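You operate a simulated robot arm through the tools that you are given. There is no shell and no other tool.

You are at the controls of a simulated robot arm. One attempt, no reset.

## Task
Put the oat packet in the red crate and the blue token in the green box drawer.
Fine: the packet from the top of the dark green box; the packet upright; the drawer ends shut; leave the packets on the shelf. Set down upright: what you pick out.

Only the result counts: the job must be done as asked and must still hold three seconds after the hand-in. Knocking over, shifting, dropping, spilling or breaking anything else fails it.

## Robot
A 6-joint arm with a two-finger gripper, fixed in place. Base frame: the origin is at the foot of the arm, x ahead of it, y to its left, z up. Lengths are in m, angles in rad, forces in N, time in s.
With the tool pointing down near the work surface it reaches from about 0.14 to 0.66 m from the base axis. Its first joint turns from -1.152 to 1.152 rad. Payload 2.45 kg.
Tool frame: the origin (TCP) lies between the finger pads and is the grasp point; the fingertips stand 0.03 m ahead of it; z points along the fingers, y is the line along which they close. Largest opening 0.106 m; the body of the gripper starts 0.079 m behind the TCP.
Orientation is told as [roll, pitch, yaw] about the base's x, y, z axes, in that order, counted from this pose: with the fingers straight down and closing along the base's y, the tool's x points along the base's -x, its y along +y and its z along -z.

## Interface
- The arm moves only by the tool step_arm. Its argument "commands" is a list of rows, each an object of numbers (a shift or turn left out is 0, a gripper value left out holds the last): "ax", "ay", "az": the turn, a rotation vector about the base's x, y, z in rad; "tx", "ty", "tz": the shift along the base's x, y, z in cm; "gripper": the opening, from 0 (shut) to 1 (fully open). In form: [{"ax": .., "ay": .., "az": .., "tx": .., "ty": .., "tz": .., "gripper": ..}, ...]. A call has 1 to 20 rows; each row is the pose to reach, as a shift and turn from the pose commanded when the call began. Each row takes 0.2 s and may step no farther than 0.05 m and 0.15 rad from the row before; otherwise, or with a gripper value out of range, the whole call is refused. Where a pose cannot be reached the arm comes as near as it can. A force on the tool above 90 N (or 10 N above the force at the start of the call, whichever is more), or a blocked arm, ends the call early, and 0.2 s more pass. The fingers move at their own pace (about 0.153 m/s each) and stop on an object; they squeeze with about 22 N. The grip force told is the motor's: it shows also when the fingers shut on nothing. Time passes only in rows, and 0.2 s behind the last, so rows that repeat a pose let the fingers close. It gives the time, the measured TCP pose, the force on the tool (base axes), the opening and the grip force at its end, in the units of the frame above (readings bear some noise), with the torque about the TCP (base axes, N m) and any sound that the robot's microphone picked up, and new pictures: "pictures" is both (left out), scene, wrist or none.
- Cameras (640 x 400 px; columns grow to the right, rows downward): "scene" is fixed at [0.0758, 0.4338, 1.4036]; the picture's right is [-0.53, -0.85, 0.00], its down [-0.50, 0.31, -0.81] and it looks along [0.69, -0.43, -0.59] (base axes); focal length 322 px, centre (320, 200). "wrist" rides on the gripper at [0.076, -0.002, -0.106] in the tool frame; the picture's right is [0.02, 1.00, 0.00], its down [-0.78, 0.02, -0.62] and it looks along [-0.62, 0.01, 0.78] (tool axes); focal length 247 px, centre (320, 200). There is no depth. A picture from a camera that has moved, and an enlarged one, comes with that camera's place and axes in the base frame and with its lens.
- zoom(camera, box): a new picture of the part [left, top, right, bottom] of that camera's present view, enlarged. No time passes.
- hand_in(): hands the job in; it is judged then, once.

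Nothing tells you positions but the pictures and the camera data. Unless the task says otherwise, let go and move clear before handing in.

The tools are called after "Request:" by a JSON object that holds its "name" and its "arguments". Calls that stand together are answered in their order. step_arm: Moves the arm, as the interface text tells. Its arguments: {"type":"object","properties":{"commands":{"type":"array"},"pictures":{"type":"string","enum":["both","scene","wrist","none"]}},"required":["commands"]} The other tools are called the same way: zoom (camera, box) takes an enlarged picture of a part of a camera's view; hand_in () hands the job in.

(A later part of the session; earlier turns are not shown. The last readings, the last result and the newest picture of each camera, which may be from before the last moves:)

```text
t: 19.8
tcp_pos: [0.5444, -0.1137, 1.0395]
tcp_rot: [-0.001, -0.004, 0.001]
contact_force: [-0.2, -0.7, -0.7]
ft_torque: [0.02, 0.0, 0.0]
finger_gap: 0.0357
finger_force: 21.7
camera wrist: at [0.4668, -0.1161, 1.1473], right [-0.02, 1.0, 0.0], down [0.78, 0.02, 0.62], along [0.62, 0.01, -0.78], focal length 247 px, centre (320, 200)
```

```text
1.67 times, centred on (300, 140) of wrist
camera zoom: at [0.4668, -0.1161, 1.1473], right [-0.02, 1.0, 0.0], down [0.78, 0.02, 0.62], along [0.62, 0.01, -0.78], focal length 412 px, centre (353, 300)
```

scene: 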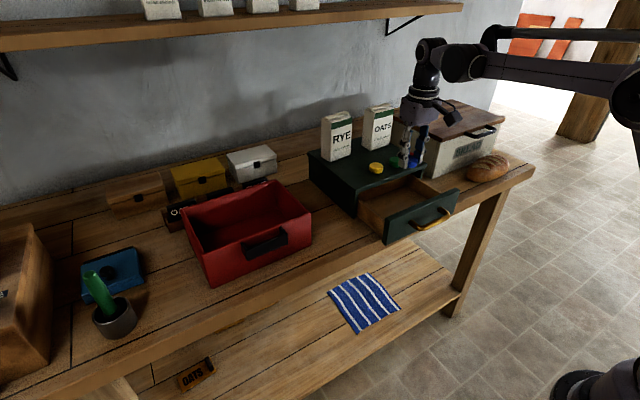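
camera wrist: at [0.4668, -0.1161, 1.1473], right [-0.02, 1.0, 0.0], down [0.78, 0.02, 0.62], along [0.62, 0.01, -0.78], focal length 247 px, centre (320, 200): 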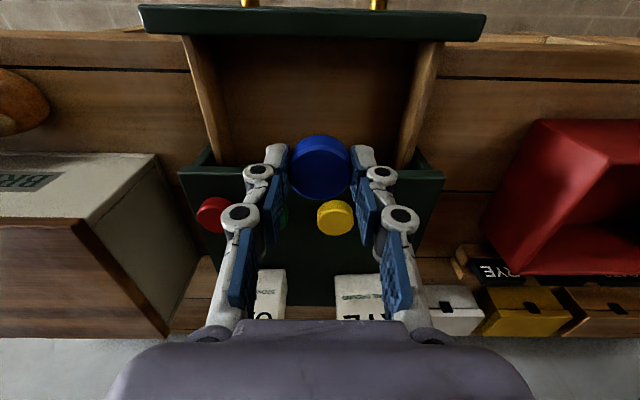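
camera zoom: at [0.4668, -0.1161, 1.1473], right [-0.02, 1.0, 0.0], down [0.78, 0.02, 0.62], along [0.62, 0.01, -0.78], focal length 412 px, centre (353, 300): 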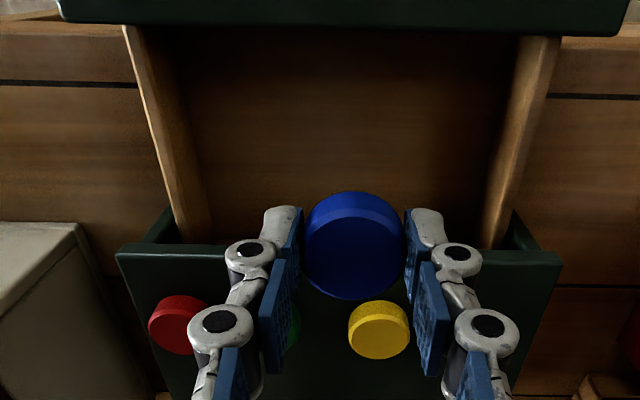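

The token is centred over the open drawer, with the lid edge about 3 cm clear behind it. I'll lower it most of the way in.

Request:
{"name": "step_arm", "arguments": {"commands": [{"tz": -4, "gripper": 0}, {"tz": -8, "gripper": 0}, {"tz": -10.5, "gripper": 0}, {"tz": -12, "gripper": 0}, {"tz": -13, "gripper": 0}, {"tz": -13, "gripper": 0}]}}

Request:
{"name": "zoom", "arguments": {"camera": "scene", "box": [340, 130, 480, 250]}}

```text
t: 21.2
tcp_pos: [0.546, -0.1149, 0.9111]
tcp_rot: [0.0, -0.003, 0.001]
contact_force: [-0.2, 0.0, 0.2]
ft_torque: [0.01, -0.03, -0.02]
finger_gap: 0.0358
finger_force: 22.3
camera wrist: at [0.4676, -0.1165, 1.0171], right [-0.02, 1.0, 0.0], down [0.78, 0.02, 0.62], along [0.62, 0.01, -0.78], focal length 247 px, centre (320, 200)
```

scene: 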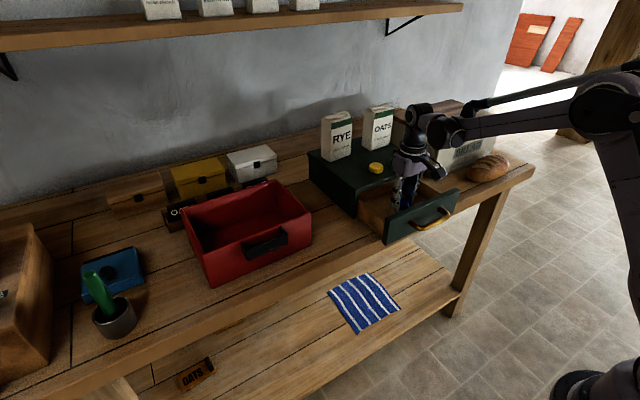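
wrist: 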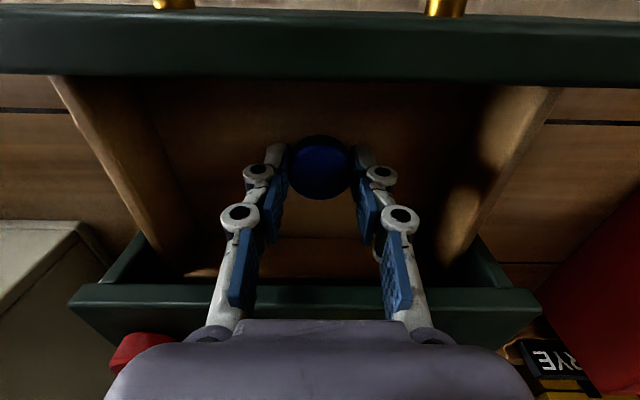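

```text
3.33 times, centred on (410, 190) of scene
camera zoom: at [0.0758, 0.4338, 1.4036], right [-0.53, -0.85, 0.0], down [-0.5, 0.31, -0.81], along [0.69, -0.43, -0.59], focal length 1072 px, centre (20, 233)
```

zoom: 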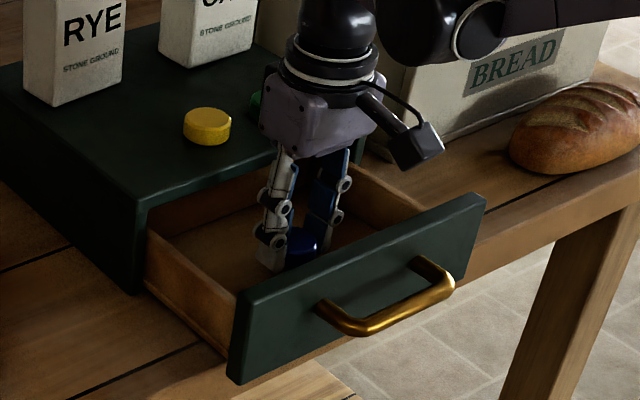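

No contact yet; the token's bottom is around z≈0.878. I'll lower in millimetre steps and watch for the drawer floor.

Request:
{"name": "step_arm", "arguments": {"commands": [{"tz": -0.3, "gripper": 0}, {"tz": -0.6, "gripper": 0}, {"tz": -0.8, "gripper": 0}], "pictures": "none"}}

Request:
{"name": "step_arm", "arguments": {"commands": [{"tz": -0.2, "gripper": 0}, {"tz": -0.4, "gripper": 0}], "pictures": "none"}}

```text
t: 22.0
tcp_pos: [0.5458, -0.1148, 0.902]
tcp_rot: [0.0, -0.003, -0.002]
contact_force: [0.7, 0.1, -0.5]
ft_torque: [-0.01, -0.01, 0.02]
finger_gap: 0.0356
finger_force: 21.8
```

```text
t: 22.6
tcp_pos: [0.5464, -0.1143, 0.8986]
tcp_rot: [0.003, -0.002, 0.0]
contact_force: [0.5, 0.4, -0.3]
ft_torque: [0.0, 0.02, 0.03]
finger_gap: 0.0355
finger_force: 22.2
```

Request:
{"name": "step_arm", "arguments": {"commands": [{"tz": -0.2, "gripper": 0}, {"tz": -0.3, "gripper": 0}], "pictures": "none"}}

Request:
{"name": "zoom", "arguments": {"camera": "scene", "box": [370, 160, 450, 230]}}

Request:
{"name": "zoom", "arguments": {"camera": "wrist", "box": [200, 80, 440, 260]}}

```text
t: 23.2
tcp_pos: [0.5455, -0.1141, 0.8955]
tcp_rot: [0.002, -0.004, 0.001]
contact_force: [0.1, 0.3, 0.5]
ft_torque: [0.01, 0.01, -0.01]
finger_gap: 0.036
finger_force: 22.4
```

```text
5.71 times, centred on (410, 195) of scene
camera zoom: at [0.0758, 0.4338, 1.4036], right [-0.53, -0.85, 0.0], down [-0.5, 0.31, -0.81], along [0.69, -0.43, -0.59], focal length 1838 px, centre (-194, 229)
```

zoom: 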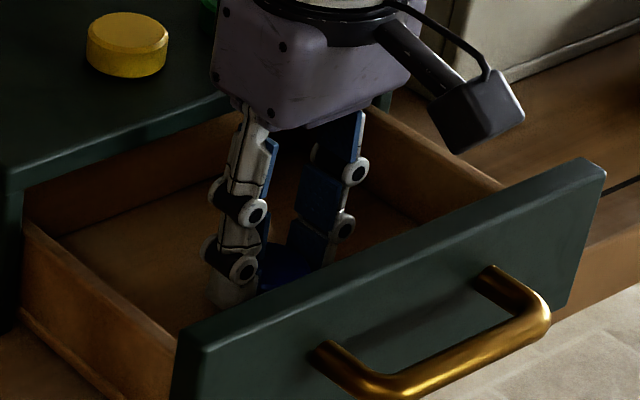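

```text
2.22 times, centred on (320, 170) of wrist
camera zoom: at [0.4671, -0.116, 1.0026], right [-0.02, 1.0, 0.0], down [0.78, 0.02, 0.62], along [0.62, 0.01, -0.78], focal length 549 px, centre (320, 267)
```

zoom: 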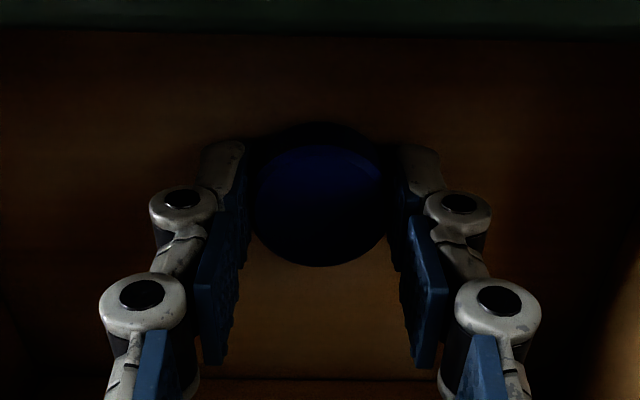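

Still no contact at token bottom ≈0.862. Continuing down in small steps.

Request:
{"name": "step_arm", "arguments": {"commands": [{"tz": -0.15, "gripper": 0}, {"tz": -0.3, "gripper": 0}], "pictures": "none"}}

Request:
{"name": "step_arm", "arguments": {"commands": [{"tz": -0.1, "gripper": 0}, {"tz": -0.2, "gripper": 0}], "pictures": "none"}}

```text
t: 23.8
tcp_pos: [0.5461, -0.1145, 0.8915]
tcp_rot: [0.0, -0.003, 0.002]
contact_force: [0.5, -0.3, -0.1]
ft_torque: [0.0, 0.03, -0.01]
finger_gap: 0.0361
finger_force: 22.1
```

```text
t: 24.4
tcp_pos: [0.5467, -0.1148, 0.8919]
tcp_rot: [0.001, -0.005, 0.0]
contact_force: [0.5, -1.4, 26.4]
ft_torque: [-0.09, 0.02, -0.03]
finger_gap: 0.036
finger_force: 22.0
```

The token has reached the drawer floor (26 N upward). I'll ease the load off, release it and check.

Request:
{"name": "step_arm", "arguments": {"commands": [{"tz": 0.15, "gripper": 0}, {"tz": 0.15, "gripper": 0.42}, {"tz": 0.15, "gripper": 0.6}, {"tz": 0.15, "gripper": 0.6}], "pictures": "wrist"}}

Request:
{"name": "zoom", "arguments": {"camera": "wrist", "box": [200, 80, 440, 260]}}

```text
t: 25.4
tcp_pos: [0.5462, -0.1147, 0.8919]
tcp_rot: [0.0, -0.005, -0.001]
contact_force: [-0.2, -0.2, -0.4]
ft_torque: [0.04, 0.0, -0.02]
finger_gap: 0.0635
finger_force: 0.0
camera wrist: at [0.4671, -0.1162, 0.9986], right [-0.02, 1.0, 0.0], down [0.78, 0.02, 0.62], along [0.62, 0.01, -0.78], focal length 247 px, centre (320, 200)
```

wrist: 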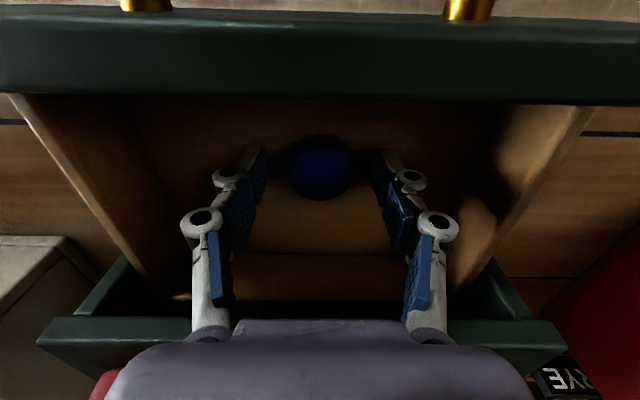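

```text
2.22 times, centred on (320, 170) of wrist
camera zoom: at [0.4671, -0.1162, 0.9986], right [-0.02, 1.0, 0.0], down [0.78, 0.02, 0.62], along [0.62, 0.01, -0.78], focal length 549 px, centre (320, 267)
```

zoom: 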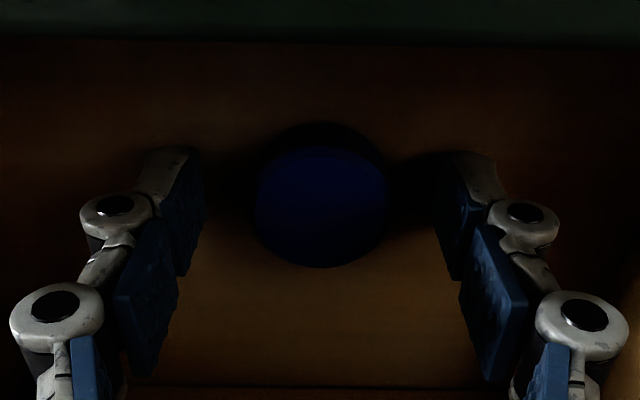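

The token lies flat in the drawer and is released. I'll rise straight up, back away in front of the drawer, close the fingers and look.

Request:
{"name": "step_arm", "arguments": {"commands": [{"tz": 1, "gripper": 0.6}, {"tz": 4, "gripper": 0.6}, {"tz": 8, "gripper": 0.6}, {"tz": 12, "gripper": 0.6}, {"tz": 15, "gripper": 0.6}, {"tx": -4, "ty": -0.7, "tz": 15, "gripper": 0.3}, {"tx": -8, "ty": -0.7, "tz": 15, "gripper": 0}, {"tx": -12, "ty": -0.7, "tz": 15, "gripper": 0}, {"tx": -16, "ty": -0.7, "tz": 15, "gripper": 0}, {"tx": -16, "ty": -0.7, "tz": 15, "gripper": 0}]}}

Request:
{"name": "zoom", "arguments": {"camera": "scene", "box": [320, 110, 480, 250]}}

Request:
{"name": "zoom", "arguments": {"camera": "wrist", "box": [180, 100, 460, 320]}}

```text
t: 27.6
tcp_pos: [0.3864, -0.1214, 1.0408]
tcp_rot: [0.001, -0.004, 0.0]
contact_force: [0.1, -0.6, 0.1]
ft_torque: [-0.01, 0.02, -0.03]
finger_gap: 0.0
finger_force: 22.1
camera wrist: at [0.3071, -0.1233, 1.1477], right [-0.02, 1.0, 0.0], down [0.78, 0.02, 0.62], along [0.62, 0.01, -0.78], focal length 247 px, centre (320, 200)
```

scene: 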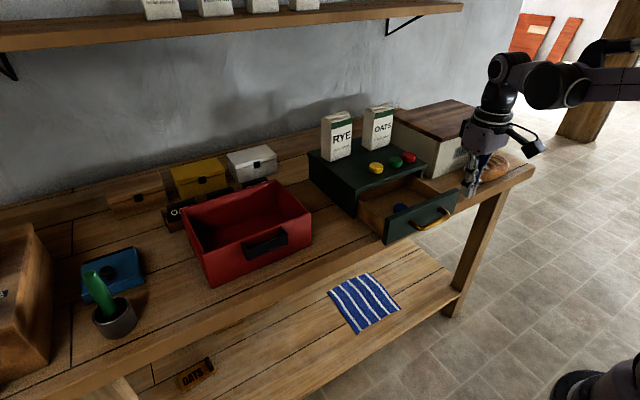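
wrist: 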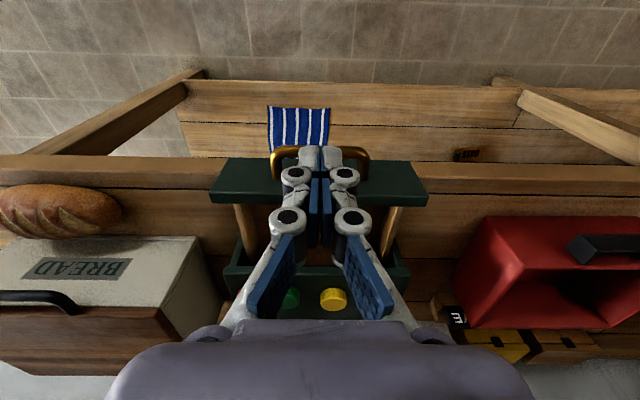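

```text
2.86 times, centred on (400, 180) of scene
camera zoom: at [0.0758, 0.4338, 1.4036], right [-0.53, -0.85, 0.0], down [-0.5, 0.31, -0.81], along [0.69, -0.43, -0.59], focal length 919 px, centre (91, 257)
```

zoom: 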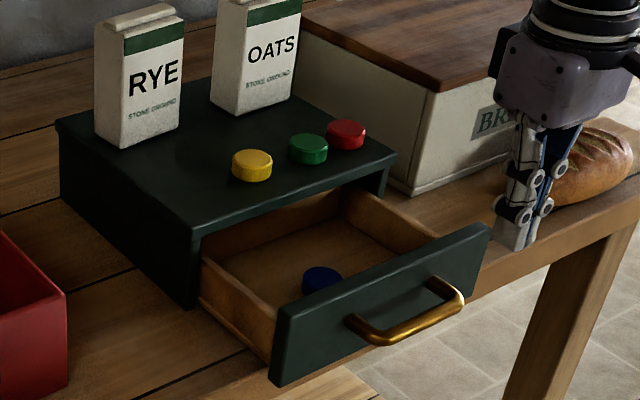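

```text
1.82 times, centred on (320, 210) of wrist
camera zoom: at [0.3071, -0.1233, 1.1477], right [-0.02, 1.0, 0.0], down [0.78, 0.02, 0.62], along [0.62, 0.01, -0.78], focal length 449 px, centre (320, 182)
```

zoom: 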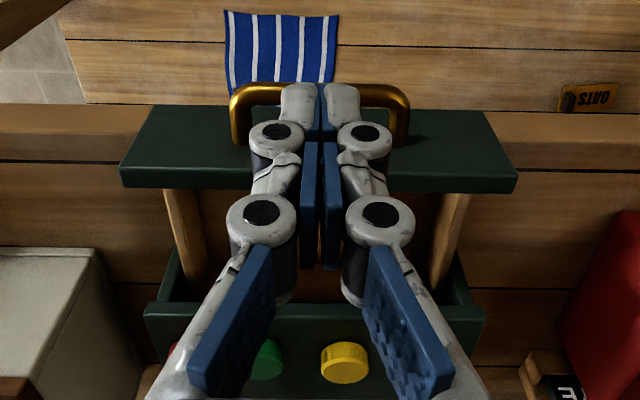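

The blue token sits flat in the drawer. I'll lower the closed fingers in front of the handle bar and push the drawer in gently.

Request:
{"name": "step_arm", "arguments": {"commands": [{"tz": -4, "gripper": 0}, {"tz": -8, "gripper": 0}, {"tz": -11, "gripper": 0}, {"tz": -12.5, "gripper": 0}, {"tz": -12.5, "gripper": 0}, {"tx": 2, "tz": -12.5, "gripper": 0}, {"tx": 3, "tz": -12.5, "gripper": 0}, {"tx": 3.5, "tz": -12.5, "gripper": 0}, {"tx": 4, "tz": -12.5, "gripper": 0}, {"tx": 4.7, "tz": -12.5, "gripper": 0}, {"tx": 5.5, "tz": -12.5, "gripper": 0}, {"tx": 6.4, "tz": -12.5, "gripper": 0}, {"tx": 7.4, "tz": -12.5, "gripper": 0}, {"tx": 8.4, "tz": -12.5, "gripper": 0}, {"tx": 9.4, "tz": -12.5, "gripper": 0}, {"tx": 10.2, "tz": -12.5, "gripper": 0}, {"tx": 10.2, "tz": -12.5, "gripper": 0}]}}

Request:
{"name": "zoom", "arguments": {"camera": "scene", "box": [320, 110, 480, 250]}}

```text
t: 31.2
tcp_pos: [0.4887, -0.1207, 0.9172]
tcp_rot: [0.003, -0.005, -0.001]
contact_force: [0.6, 0.7, 0.3]
ft_torque: [0.0, 0.03, -0.03]
finger_gap: 0.0
finger_force: 28.7
camera wrist: at [0.4099, -0.123, 1.024], right [-0.02, 1.0, 0.0], down [0.78, 0.02, 0.62], along [0.62, 0.01, -0.78], focal length 247 px, centre (320, 200)
```

scene: 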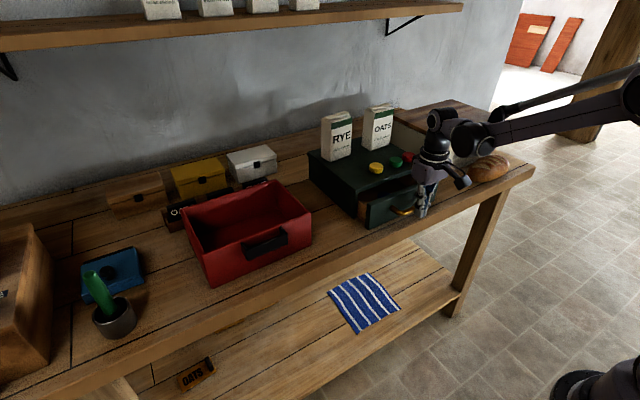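
wrist: 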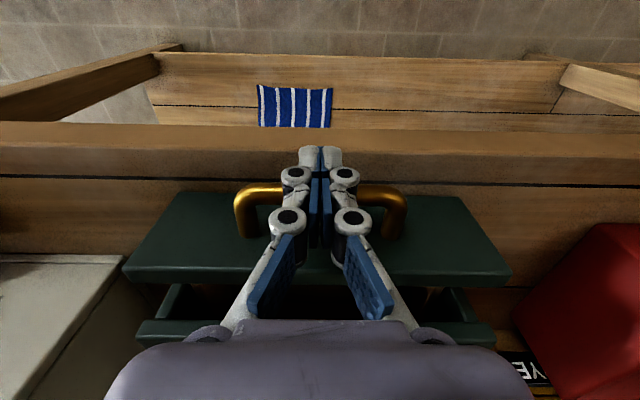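

```text
2.86 times, centred on (400, 180) of scene
camera zoom: at [0.0758, 0.4338, 1.4036], right [-0.53, -0.85, 0.0], down [-0.5, 0.31, -0.81], along [0.69, -0.43, -0.59], focal length 919 px, centre (91, 257)
```

zoom: 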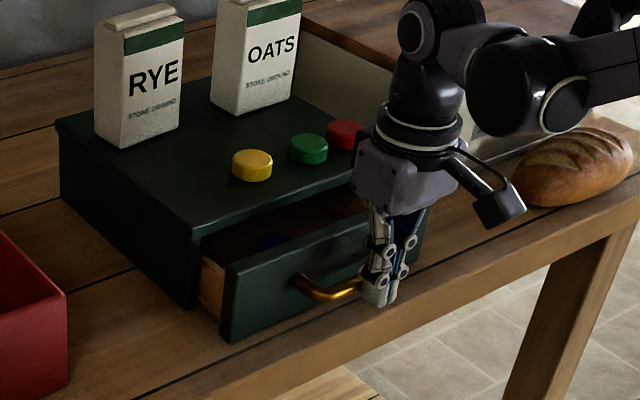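

The drawer is sliding in with negligible force. I'll continue close to shut, then finish in small steps.

Request:
{"name": "step_arm", "arguments": {"commands": [{"tx": 0.8, "gripper": 0}, {"tx": 1.6, "gripper": 0}, {"tx": 2.3, "gripper": 0}, {"tx": 2.9, "gripper": 0}, {"tx": 3.4, "gripper": 0}, {"tx": 3.4, "gripper": 0}], "pictures": "none"}}

Request:
{"name": "zoom", "arguments": {"camera": "scene", "box": [330, 130, 450, 230]}}

Request:
{"name": "zoom", "arguments": {"camera": "wrist", "box": [120, 120, 520, 340]}}

```text
t: 32.6
tcp_pos: [0.5219, -0.1217, 0.9173]
tcp_rot: [-0.001, -0.004, 0.0]
contact_force: [-0.4, 0.6, 0.3]
ft_torque: [0.01, -0.02, 0.03]
finger_gap: 0.0
finger_force: 27.9
```

```text
4.00 times, centred on (390, 180) of scene
camera zoom: at [0.0758, 0.4338, 1.4036], right [-0.53, -0.85, 0.0], down [-0.5, 0.31, -0.81], along [0.69, -0.43, -0.59], focal length 1287 px, centre (40, 280)
```

zoom: 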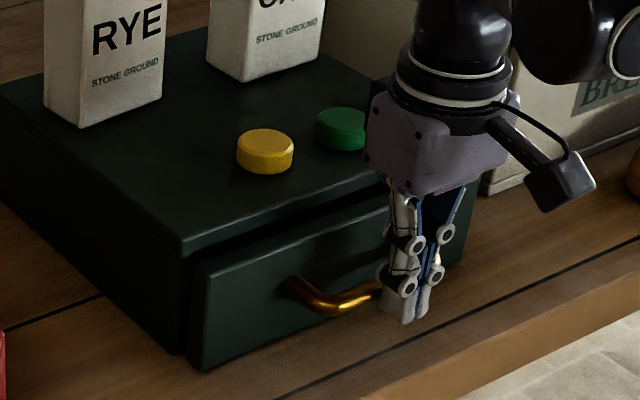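

```text
1.60 times, centred on (320, 230) of wrist
camera zoom: at [0.4435, -0.1231, 1.0234], right [-0.02, 1.0, 0.0], down [0.78, 0.02, 0.62], along [0.62, 0.01, -0.78], focal length 395 px, centre (320, 152)
```

zoom: 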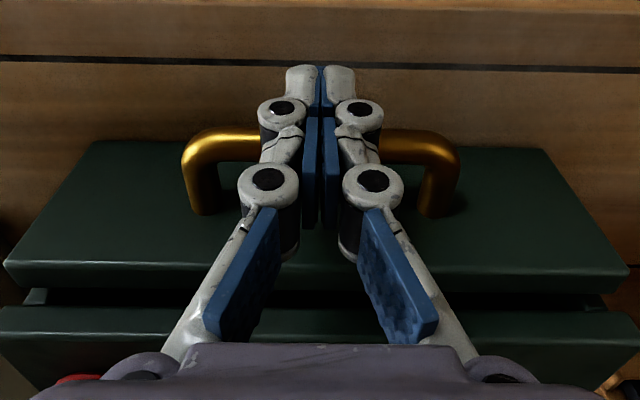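

About 8 mm to go. I'll finish in 2 mm steps and watch the pushing force so I don't shove the box.

Request:
{"name": "step_arm", "arguments": {"commands": [{"tx": 0.2, "gripper": 0}, {"tx": 0.4, "gripper": 0}], "pictures": "none"}}

Request:
{"name": "step_arm", "arguments": {"commands": [{"tx": 0.1, "gripper": 0}, {"tx": 0.2, "gripper": 0}], "pictures": "none"}}

Request:
{"name": "zoom", "arguments": {"camera": "scene", "box": [330, 130, 450, 230]}}

Request:
{"name": "zoom", "arguments": {"camera": "wrist", "box": [120, 120, 520, 340]}}

```text
t: 33.2
tcp_pos: [0.5251, -0.1218, 0.9175]
tcp_rot: [-0.001, -0.002, -0.002]
contact_force: [-1.5, 0.4, -1.5]
ft_torque: [-0.02, 0.04, -0.01]
finger_gap: 0.0
finger_force: 28.7
```

```text
t: 33.8
tcp_pos: [0.5284, -0.1224, 0.9171]
tcp_rot: [0.003, -0.003, 0.0]
contact_force: [0.5, 0.5, -0.1]
ft_torque: [0.02, -0.02, -0.01]
finger_gap: 0.0
finger_force: 28.6
```

```text
4.00 times, centred on (390, 180) of scene
camera zoom: at [0.0758, 0.4338, 1.4036], right [-0.53, -0.85, 0.0], down [-0.5, 0.31, -0.81], along [0.69, -0.43, -0.59], focal length 1287 px, centre (40, 280)
```

zoom: 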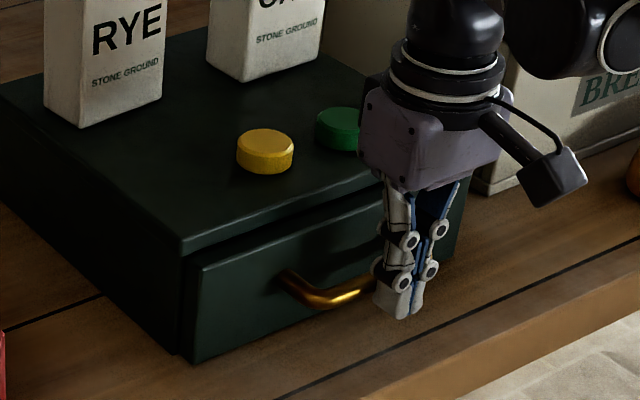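

```text
1.60 times, centred on (320, 230) of wrist
camera zoom: at [0.4491, -0.1234, 1.0236], right [-0.02, 1.0, 0.0], down [0.78, 0.02, 0.62], along [0.62, 0.01, -0.78], focal length 395 px, centre (320, 152)
```

zoom: 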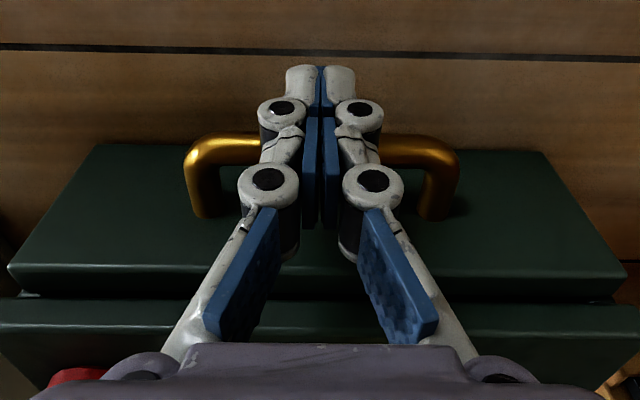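

Nearly shut and still no resistance. Continuing in 1–2 mm steps.

Request:
{"name": "step_arm", "arguments": {"commands": [{"tx": 0.08, "gripper": 0}, {"tx": 0.15, "gripper": 0}], "pictures": "none"}}

Request:
{"name": "step_arm", "arguments": {"commands": [{"tx": 0.08, "gripper": 0}, {"tx": 0.15, "gripper": 0}], "pictures": "none"}}

Request:
{"name": "zoom", "arguments": {"camera": "scene", "box": [330, 130, 450, 230]}}

```text
t: 34.4
tcp_pos: [0.5288, -0.1221, 0.9171]
tcp_rot: [0.003, -0.003, -0.001]
contact_force: [-0.2, -0.7, -1.4]
ft_torque: [0.0, 0.0, 0.0]
finger_gap: 0.0
finger_force: 28.6
```

```text
t: 35.0
tcp_pos: [0.5309, -0.1219, 0.9169]
tcp_rot: [-0.001, -0.004, 0.001]
contact_force: [-0.2, 0.2, -0.3]
ft_torque: [0.03, 0.01, -0.02]
finger_gap: 0.0
finger_force: 28.5
```

```text
4.00 times, centred on (390, 180) of scene
camera zoom: at [0.0758, 0.4338, 1.4036], right [-0.53, -0.85, 0.0], down [-0.5, 0.31, -0.81], along [0.69, -0.43, -0.59], focal length 1287 px, centre (40, 280)
```

zoom: 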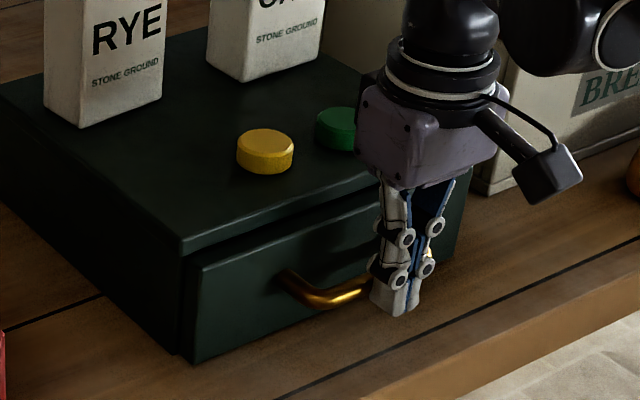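

The force is still near zero, so I'll compare with the original closed view using the same zoom box.

Request:
{"name": "zoom", "arguments": {"camera": "scene", "box": [300, 90, 460, 230]}}

Request:
{"name": "zoom", "arguments": {"camera": "wrist", "box": [120, 120, 520, 340]}}

```text
2.86 times, centred on (380, 160) of scene
camera zoom: at [0.0758, 0.4338, 1.4036], right [-0.53, -0.85, 0.0], down [-0.5, 0.31, -0.81], along [0.69, -0.43, -0.59], focal length 919 px, centre (149, 314)
```

zoom: 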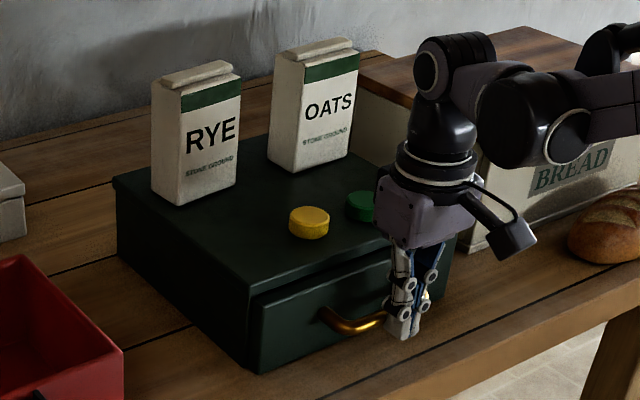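

```text
1.60 times, centred on (320, 230) of wrist
camera zoom: at [0.4522, -0.1231, 1.0239], right [-0.02, 1.0, 0.0], down [0.78, 0.02, 0.62], along [0.62, 0.01, -0.78], focal length 395 px, centre (320, 152)
```

zoom: 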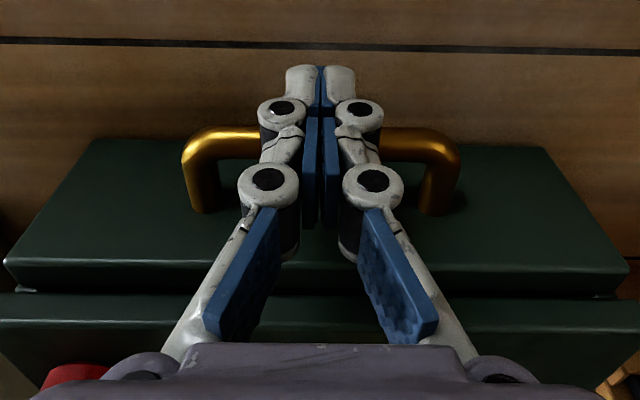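

The view matches the original closed state. I'll nudge 1–2 mm more to confirm the stop by force.

Request:
{"name": "step_arm", "arguments": {"commands": [{"tx": 0.1, "gripper": 0}, {"tx": 0.15, "gripper": 0}], "pictures": "none"}}

```text
t: 35.6
tcp_pos: [0.5302, -0.1207, 0.9166]
tcp_rot: [0.002, 0.001, 0.0]
contact_force: [-12.4, 0.9, 0.6]
ft_torque: [-0.04, 0.2, 0.07]
finger_gap: 0.006
finger_force: 28.6
```

The stop is confirmed (-12 N), so the drawer is shut. I'll back off the handle, rise, and tilt the tool forward in free space above the box to prepare for the OATS packet.

Request:
{"name": "step_arm", "arguments": {"commands": [{"tx": -1.5, "gripper": 0}, {"tx": -4, "gripper": 0}, {"tx": -6, "tz": 3, "gripper": 0}, {"tx": -6, "tz": 7, "gripper": 0}, {"tx": -6, "tz": 11, "gripper": 0.3}, {"tx": -6, "tz": 15, "gripper": 0.6}, {"tx": -4, "ty": -2, "tz": 18, "gripper": 0.9}, {"tx": -1, "ty": -4, "tz": 20, "ay": -0.13, "gripper": 0.9}, {"tx": 2, "ty": -6, "tz": 22, "ay": -0.26, "gripper": 0.9}, {"tx": 5, "ty": -8, "tz": 23, "ay": -0.39, "gripper": 0.9}, {"tx": 7, "ty": -8.7, "tz": 23, "ay": -0.52, "gripper": 0.9}, {"tx": 9, "ty": -8.7, "tz": 23, "ay": -0.65, "gripper": 0.9}, {"tx": 9, "ty": -8.7, "tz": 23, "ay": -0.65, "gripper": 0.9}]}}

Request:
{"name": "zoom", "arguments": {"camera": "scene", "box": [300, 90, 460, 230]}}

Request:
{"name": "zoom", "arguments": {"camera": "wrist", "box": [160, 60, 480, 280]}}

```text
t: 38.4
tcp_pos: [0.6219, -0.2083, 1.1486]
tcp_rot: [0.0, -0.656, 0.001]
contact_force: [-0.7, 0.4, -1.3]
ft_torque: [0.0, -0.01, 0.01]
finger_gap: 0.0954
finger_force: 0.1
camera wrist: at [0.4946, -0.2102, 1.1866], right [-0.02, 1.0, -0.01], down [0.24, 0.02, 0.97], along [0.97, 0.01, -0.24], focal length 247 px, centre (320, 200)
```

scene: 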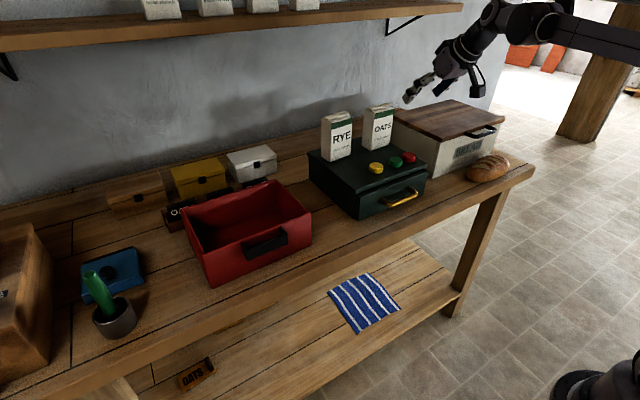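
wrist: 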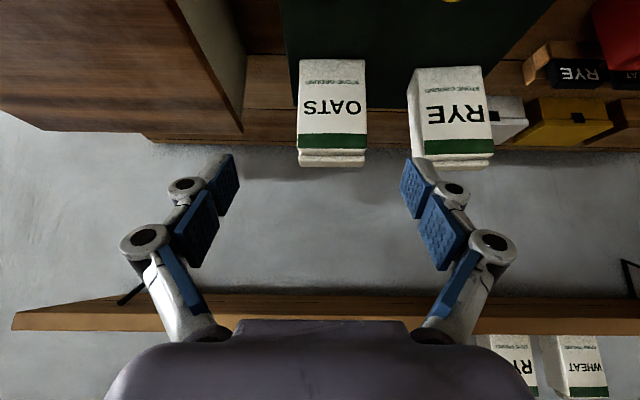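

```text
2.86 times, centred on (380, 160) of scene
camera zoom: at [0.0758, 0.4338, 1.4036], right [-0.53, -0.85, 0.0], down [-0.5, 0.31, -0.81], along [0.69, -0.43, -0.59], focal length 919 px, centre (149, 314)
```

zoom: 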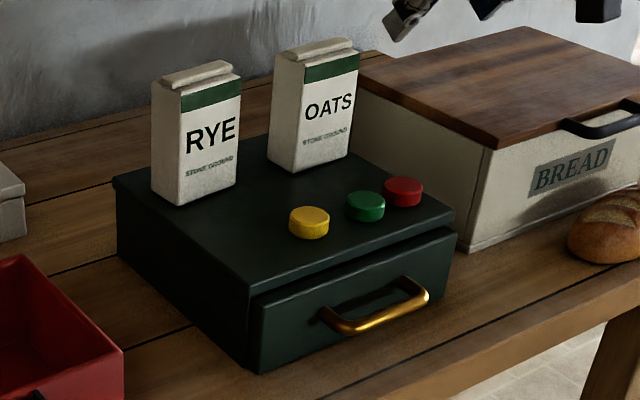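

```text
1.82 times, centred on (320, 170) of wrist
camera zoom: at [0.4946, -0.2102, 1.1866], right [-0.02, 1.0, -0.01], down [0.24, 0.02, 0.97], along [0.97, 0.01, -0.24], focal length 449 px, centre (320, 254)
```

zoom: 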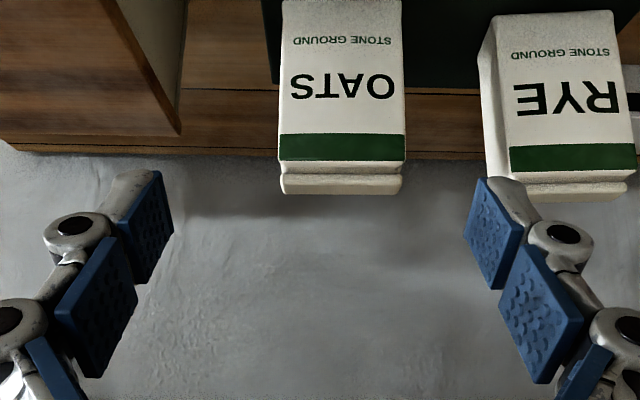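

The drawer view matches the original exactly. Triangulated, the OATS packet's front face is at x≈0.737, y from -0.159 to -0.234 (centre -0.196), with its bottom at z≈0.954. I'll move to a pre-grasp point just short of it and verify centring.

Request:
{"name": "step_arm", "arguments": {"commands": [{"tx": 2.7, "ty": 0.4, "tz": -1.2, "gripper": 0.9}, {"tx": 5.4, "ty": 0.8, "tz": -2.4, "gripper": 0.9}, {"tx": 8.1, "ty": 1.2, "tz": -3.5, "gripper": 0.9}, {"tx": 8.1, "ty": 1.2, "tz": -3.5, "gripper": 0.9}]}}

Request:
{"name": "zoom", "arguments": {"camera": "scene", "box": [320, 60, 480, 200]}}

Request:
{"name": "zoom", "arguments": {"camera": "wrist", "box": [160, 60, 480, 280]}}

```text
t: 39.4
tcp_pos: [0.7035, -0.1975, 1.1131]
tcp_rot: [0.001, -0.654, 0.001]
contact_force: [-0.4, 0.1, -0.1]
ft_torque: [-0.01, 0.03, 0.01]
finger_gap: 0.0957
finger_force: 0.1
camera wrist: at [0.5757, -0.1988, 1.1513], right [-0.02, 1.0, -0.01], down [0.24, 0.02, 0.97], along [0.97, 0.01, -0.24], focal length 247 px, centre (320, 200)
```

scene: 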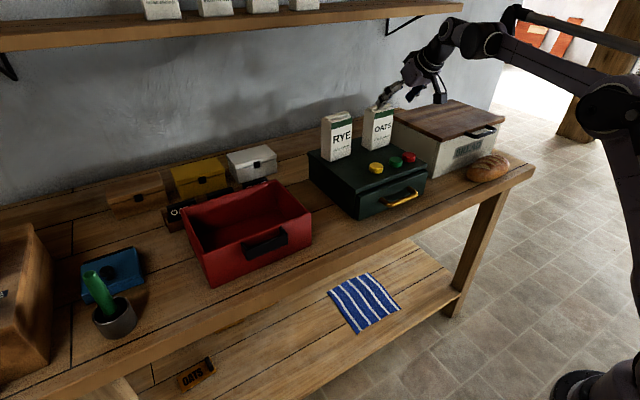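
wrist: 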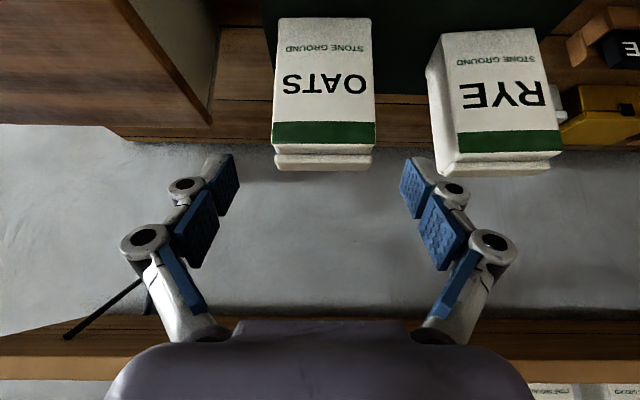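

```text
2.86 times, centred on (400, 130) of scene
camera zoom: at [0.0758, 0.4338, 1.4036], right [-0.53, -0.85, 0.0], down [-0.5, 0.31, -0.81], along [0.69, -0.43, -0.59], focal length 919 px, centre (91, 400)
```

zoom: 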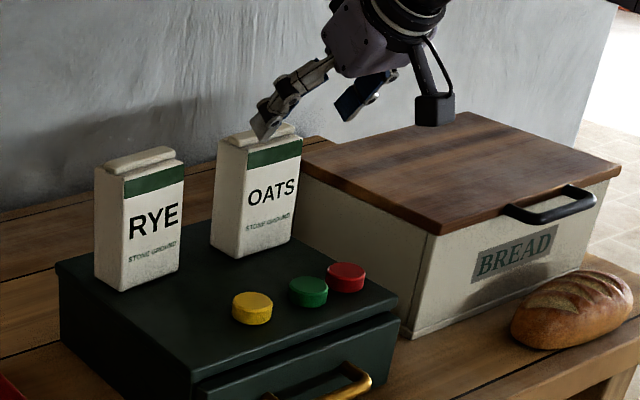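

```text
1.82 times, centred on (320, 170) of wrist
camera zoom: at [0.5757, -0.1988, 1.1513], right [-0.02, 1.0, -0.01], down [0.24, 0.02, 0.97], along [0.97, 0.01, -0.24], focal length 449 px, centre (320, 254)
```

zoom: 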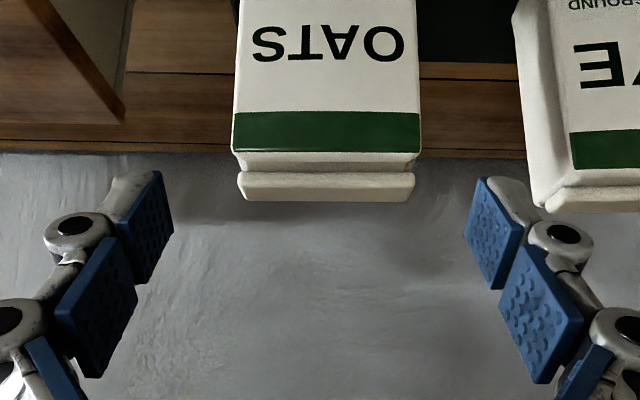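

The packet is within 2 mm of centre between the fingers. I'll correct that and advance along the tool axis so the fingers straddle it.

Request:
{"name": "step_arm", "arguments": {"commands": [{"tx": 0, "ty": 0.15, "tz": 0, "gripper": 0.9}, {"tx": 1.4, "ty": 0.15, "tz": -1.8, "gripper": 0.9}, {"tx": 2.8, "ty": 0.15, "tz": -3.6, "gripper": 0.9}, {"tx": 4.2, "ty": 0.15, "tz": -5.4, "gripper": 0.9}, {"tx": 5.5, "ty": 0.15, "tz": -7.1, "gripper": 0.9}, {"tx": 5.5, "ty": 0.15, "tz": -7.1, "gripper": 0.9}]}}

Request:
{"name": "zoom", "arguments": {"camera": "scene", "box": [320, 70, 440, 190]}}

Request:
{"name": "zoom", "arguments": {"camera": "wrist", "box": [160, 60, 480, 280]}}

```text
t: 40.8
tcp_pos: [0.7584, -0.1948, 1.0403]
tcp_rot: [0.001, -0.654, -0.002]
contact_force: [0.1, 0.3, -0.5]
ft_torque: [0.01, 0.0, 0.02]
finger_gap: 0.0954
finger_force: 0.0
camera wrist: at [0.6313, -0.1964, 1.0791], right [-0.02, 1.0, -0.01], down [0.24, 0.02, 0.97], along [0.97, 0.01, -0.24], focal length 247 px, centre (320, 200)
```

scene: 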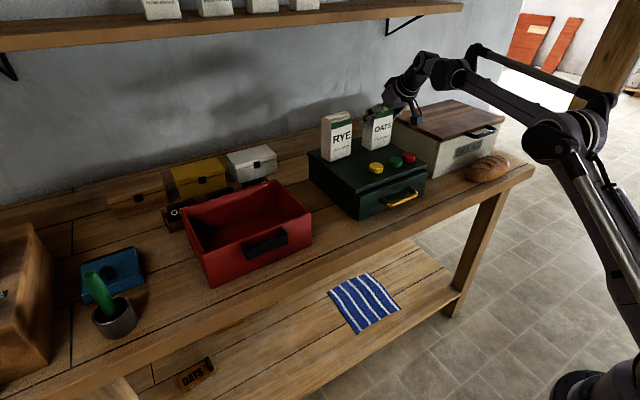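
wrist: 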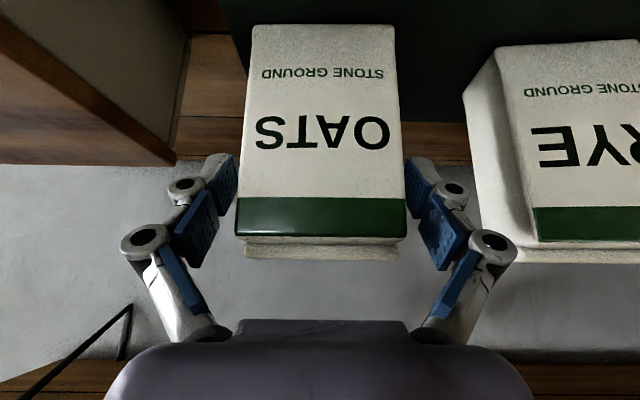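

```text
3.33 times, centred on (380, 130) of scene
camera zoom: at [0.0758, 0.4338, 1.4036], right [-0.53, -0.85, 0.0], down [-0.5, 0.31, -0.81], along [0.69, -0.43, -0.59], focal length 1072 px, centre (120, 433)
```

zoom: 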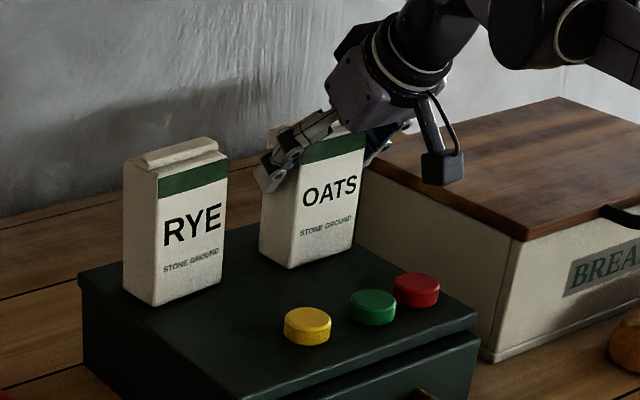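

```text
1.82 times, centred on (320, 170) of wrist
camera zoom: at [0.6313, -0.1964, 1.0791], right [-0.02, 1.0, -0.01], down [0.24, 0.02, 0.97], along [0.97, 0.01, -0.24], focal length 449 px, centre (320, 254)
```

zoom: 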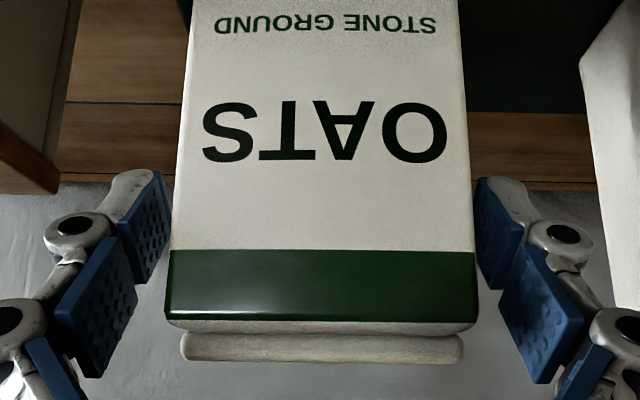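

The fingers straddle the packet symmetrically. Closing on it now.

Request:
{"name": "step_arm", "arguments": {"commands": [{"gripper": 0.8}, {"gripper": 0.7}, {"gripper": 0.6}, {"gripper": 0.4}, {"gripper": 0.4}]}}

Request:
{"name": "zoom", "arguments": {"camera": "wrist", "box": [160, 60, 480, 280]}}

```text
t: 42.0
tcp_pos: [0.7584, -0.1946, 1.0416]
tcp_rot: [-0.001, -0.653, -0.002]
contact_force: [0.9, 2.2, 1.7]
ft_torque: [-0.01, -0.03, 0.04]
finger_gap: 0.08
finger_force: 22.1
camera wrist: at [0.6311, -0.1963, 1.0795], right [-0.02, 1.0, -0.01], down [0.24, 0.02, 0.97], along [0.97, 0.01, -0.24], focal length 247 px, centre (320, 200)
```

scene: 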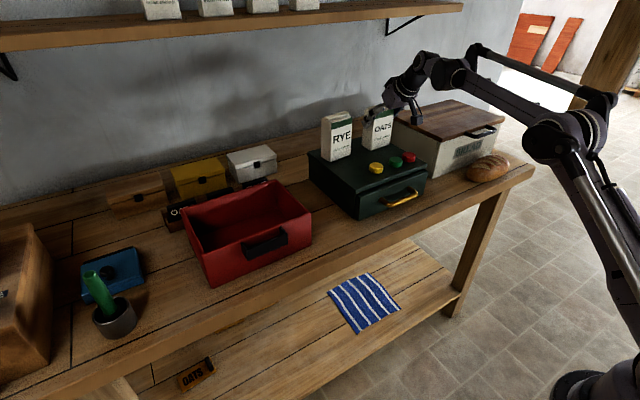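
wrist: 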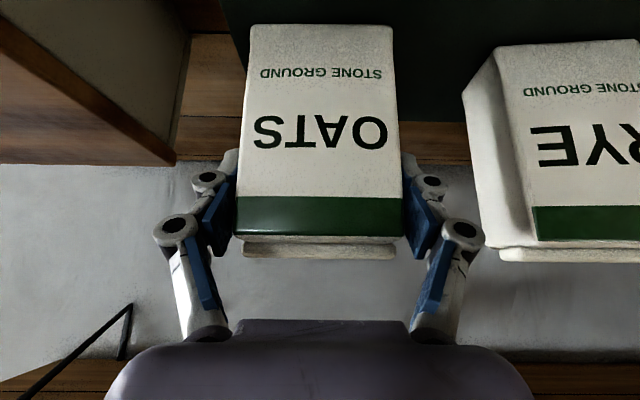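

```text
1.82 times, centred on (320, 170) of wrist
camera zoom: at [0.6311, -0.1963, 1.0795], right [-0.02, 1.0, -0.01], down [0.24, 0.02, 0.97], along [0.97, 0.01, -0.24], focal length 449 px, centre (320, 254)
```

zoom: 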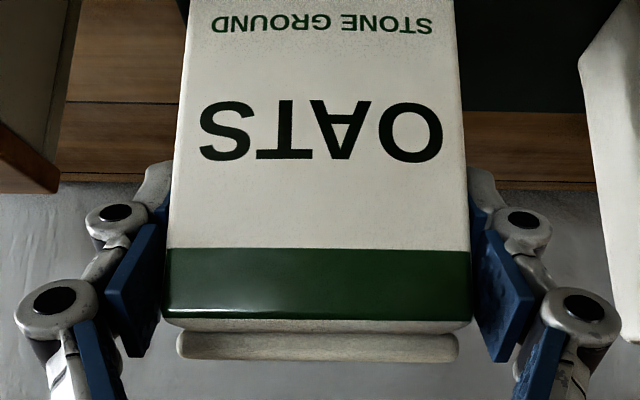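

Gripped at 0.080 m with 22 N. I'll lift a few centimetres straight up and check the hold.

Request:
{"name": "step_arm", "arguments": {"commands": [{"tz": 0.5, "gripper": 0.4}, {"tz": 1.2, "gripper": 0.4}, {"tz": 2, "gripper": 0.4}, {"tz": 3, "gripper": 0.4}, {"tz": 3, "gripper": 0.4}]}}

Request:
{"name": "zoom", "arguments": {"camera": "scene", "box": [320, 70, 440, 190]}}

```text
t: 43.2
tcp_pos: [0.7581, -0.1956, 1.072]
tcp_rot: [0.001, -0.653, -0.002]
contact_force: [-0.2, 0.3, -3.9]
ft_torque: [-0.02, 0.03, -0.02]
finger_gap: 0.0797
finger_force: 21.9
camera wrist: at [0.6311, -0.1967, 1.1098], right [-0.02, 1.0, -0.01], down [0.24, 0.02, 0.97], along [0.97, 0.01, -0.24], focal length 247 px, centre (320, 200)
```

scene: 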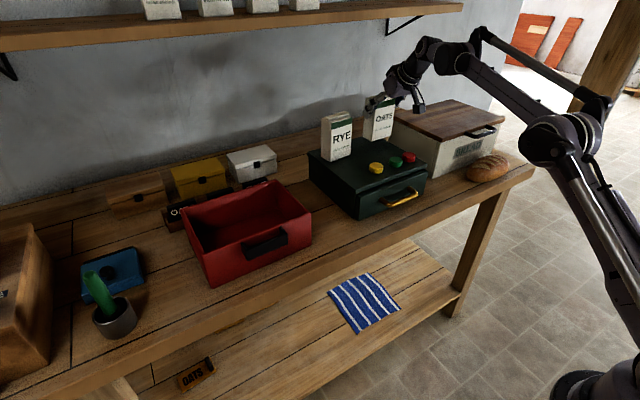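
wrist: 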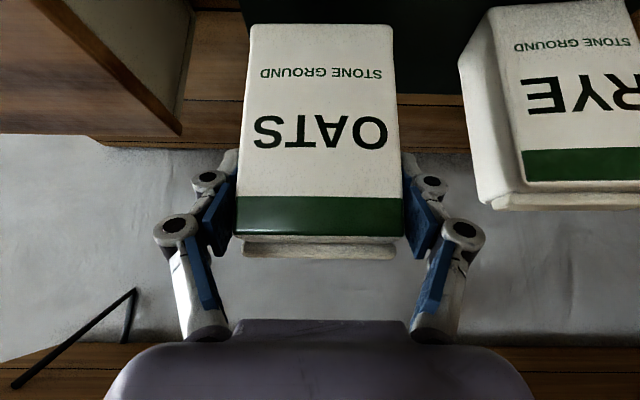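

```text
3.33 times, centred on (380, 130) of scene
camera zoom: at [0.0759, 0.4338, 1.4037], right [-0.53, -0.85, 0.0], down [-0.5, 0.31, -0.81], along [0.69, -0.43, -0.59], focal length 1072 px, centre (120, 433)
```

zoom: 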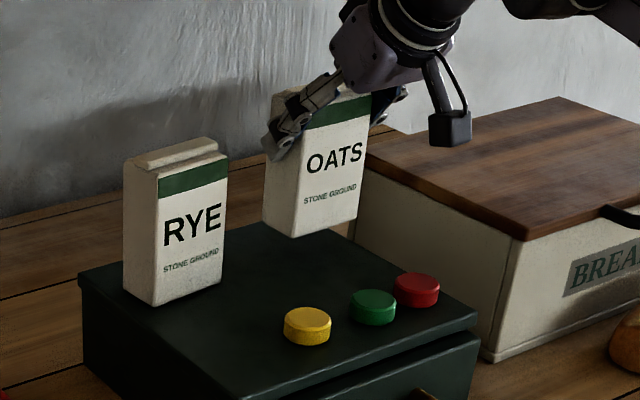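

The packet is held steadily and upright at about 0.4 kg. I'll lift more, retreat clear of RYE, then sweep left towards the crate.

Request:
{"name": "step_arm", "arguments": {"commands": [{"tz": 2, "gripper": 0.4}, {"tz": 4.5, "gripper": 0.4}, {"tx": -2, "tz": 6, "gripper": 0.4}, {"tx": -5, "tz": 6, "gripper": 0.4}, {"tx": -8, "ty": 0.5, "tz": 6, "gripper": 0.4}, {"tx": -10.5, "ty": 2.5, "tz": 6, "gripper": 0.4}, {"tx": -11, "ty": 5.5, "tz": 6, "gripper": 0.4}, {"tx": -11, "ty": 9, "tz": 6, "gripper": 0.4}, {"tx": -11, "ty": 12.5, "tz": 6, "gripper": 0.4}, {"tx": -11, "ty": 16, "tz": 6, "gripper": 0.4}, {"tx": -11, "ty": 19.5, "tz": 6, "gripper": 0.4}, {"tx": -11, "ty": 23, "tz": 6, "gripper": 0.4}, {"tx": -11, "ty": 26.5, "tz": 6, "gripper": 0.4}, {"tx": -11, "ty": 30, "tz": 6, "gripper": 0.4}, {"tx": -11, "ty": 33.5, "tz": 6, "gripper": 0.4}, {"tx": -11, "ty": 37, "tz": 6, "gripper": 0.4}, {"tx": -11, "ty": 40.5, "tz": 6, "gripper": 0.4}, {"tx": -11, "ty": 44, "tz": 6, "gripper": 0.4}, {"tx": -11, "ty": 46.5, "tz": 6, "gripper": 0.4}, {"tx": -11, "ty": 46.5, "tz": 6, "gripper": 0.4}]}}

Request:
{"name": "zoom", "arguments": {"camera": "scene", "box": [140, 60, 340, 300]}}

```text
t: 47.4
tcp_pos: [0.6482, 0.2706, 1.1307]
tcp_rot: [0.0, -0.653, 0.001]
contact_force: [-0.6, -1.1, -3.7]
ft_torque: [0.0, 0.0, 0.0]
finger_gap: 0.0796
finger_force: 22.0
out of reach, approached as far as the arm can: row 2
camera wrist: at [0.5209, 0.2682, 1.1696], right [-0.02, 1.0, -0.01], down [0.24, 0.02, 0.97], along [0.97, 0.01, -0.24], focal length 247 px, centre (320, 200)
```

scene: 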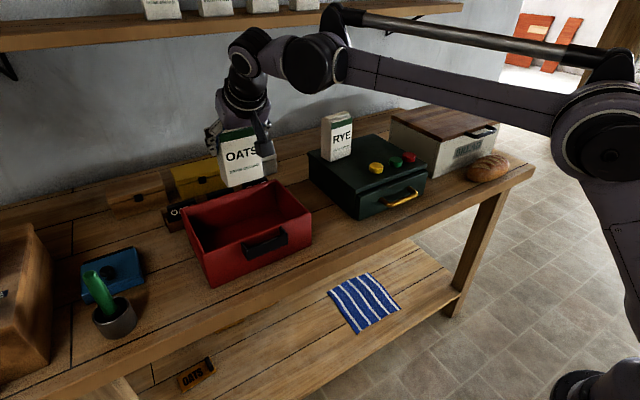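
wrist: 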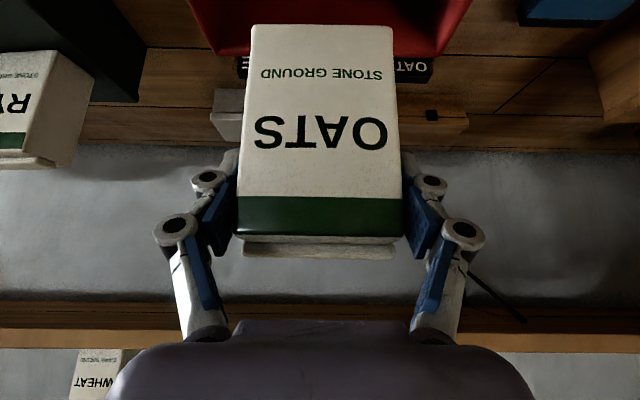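

```text
1.67 times, centred on (240, 180) of scene
camera zoom: at [0.0759, 0.4339, 1.4036], right [-0.53, -0.85, 0.0], down [-0.5, 0.31, -0.81], along [0.69, -0.43, -0.59], focal length 536 px, centre (453, 233)
```

zoom: 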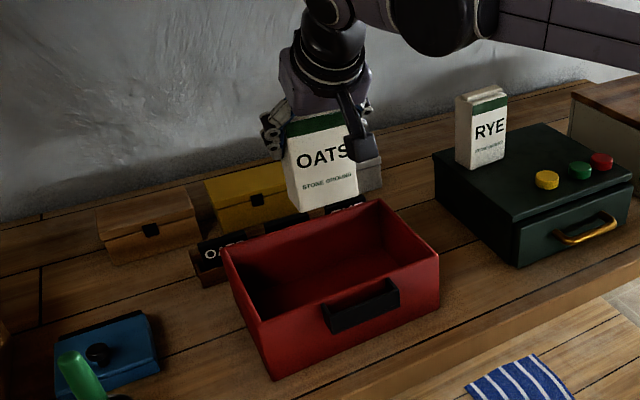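

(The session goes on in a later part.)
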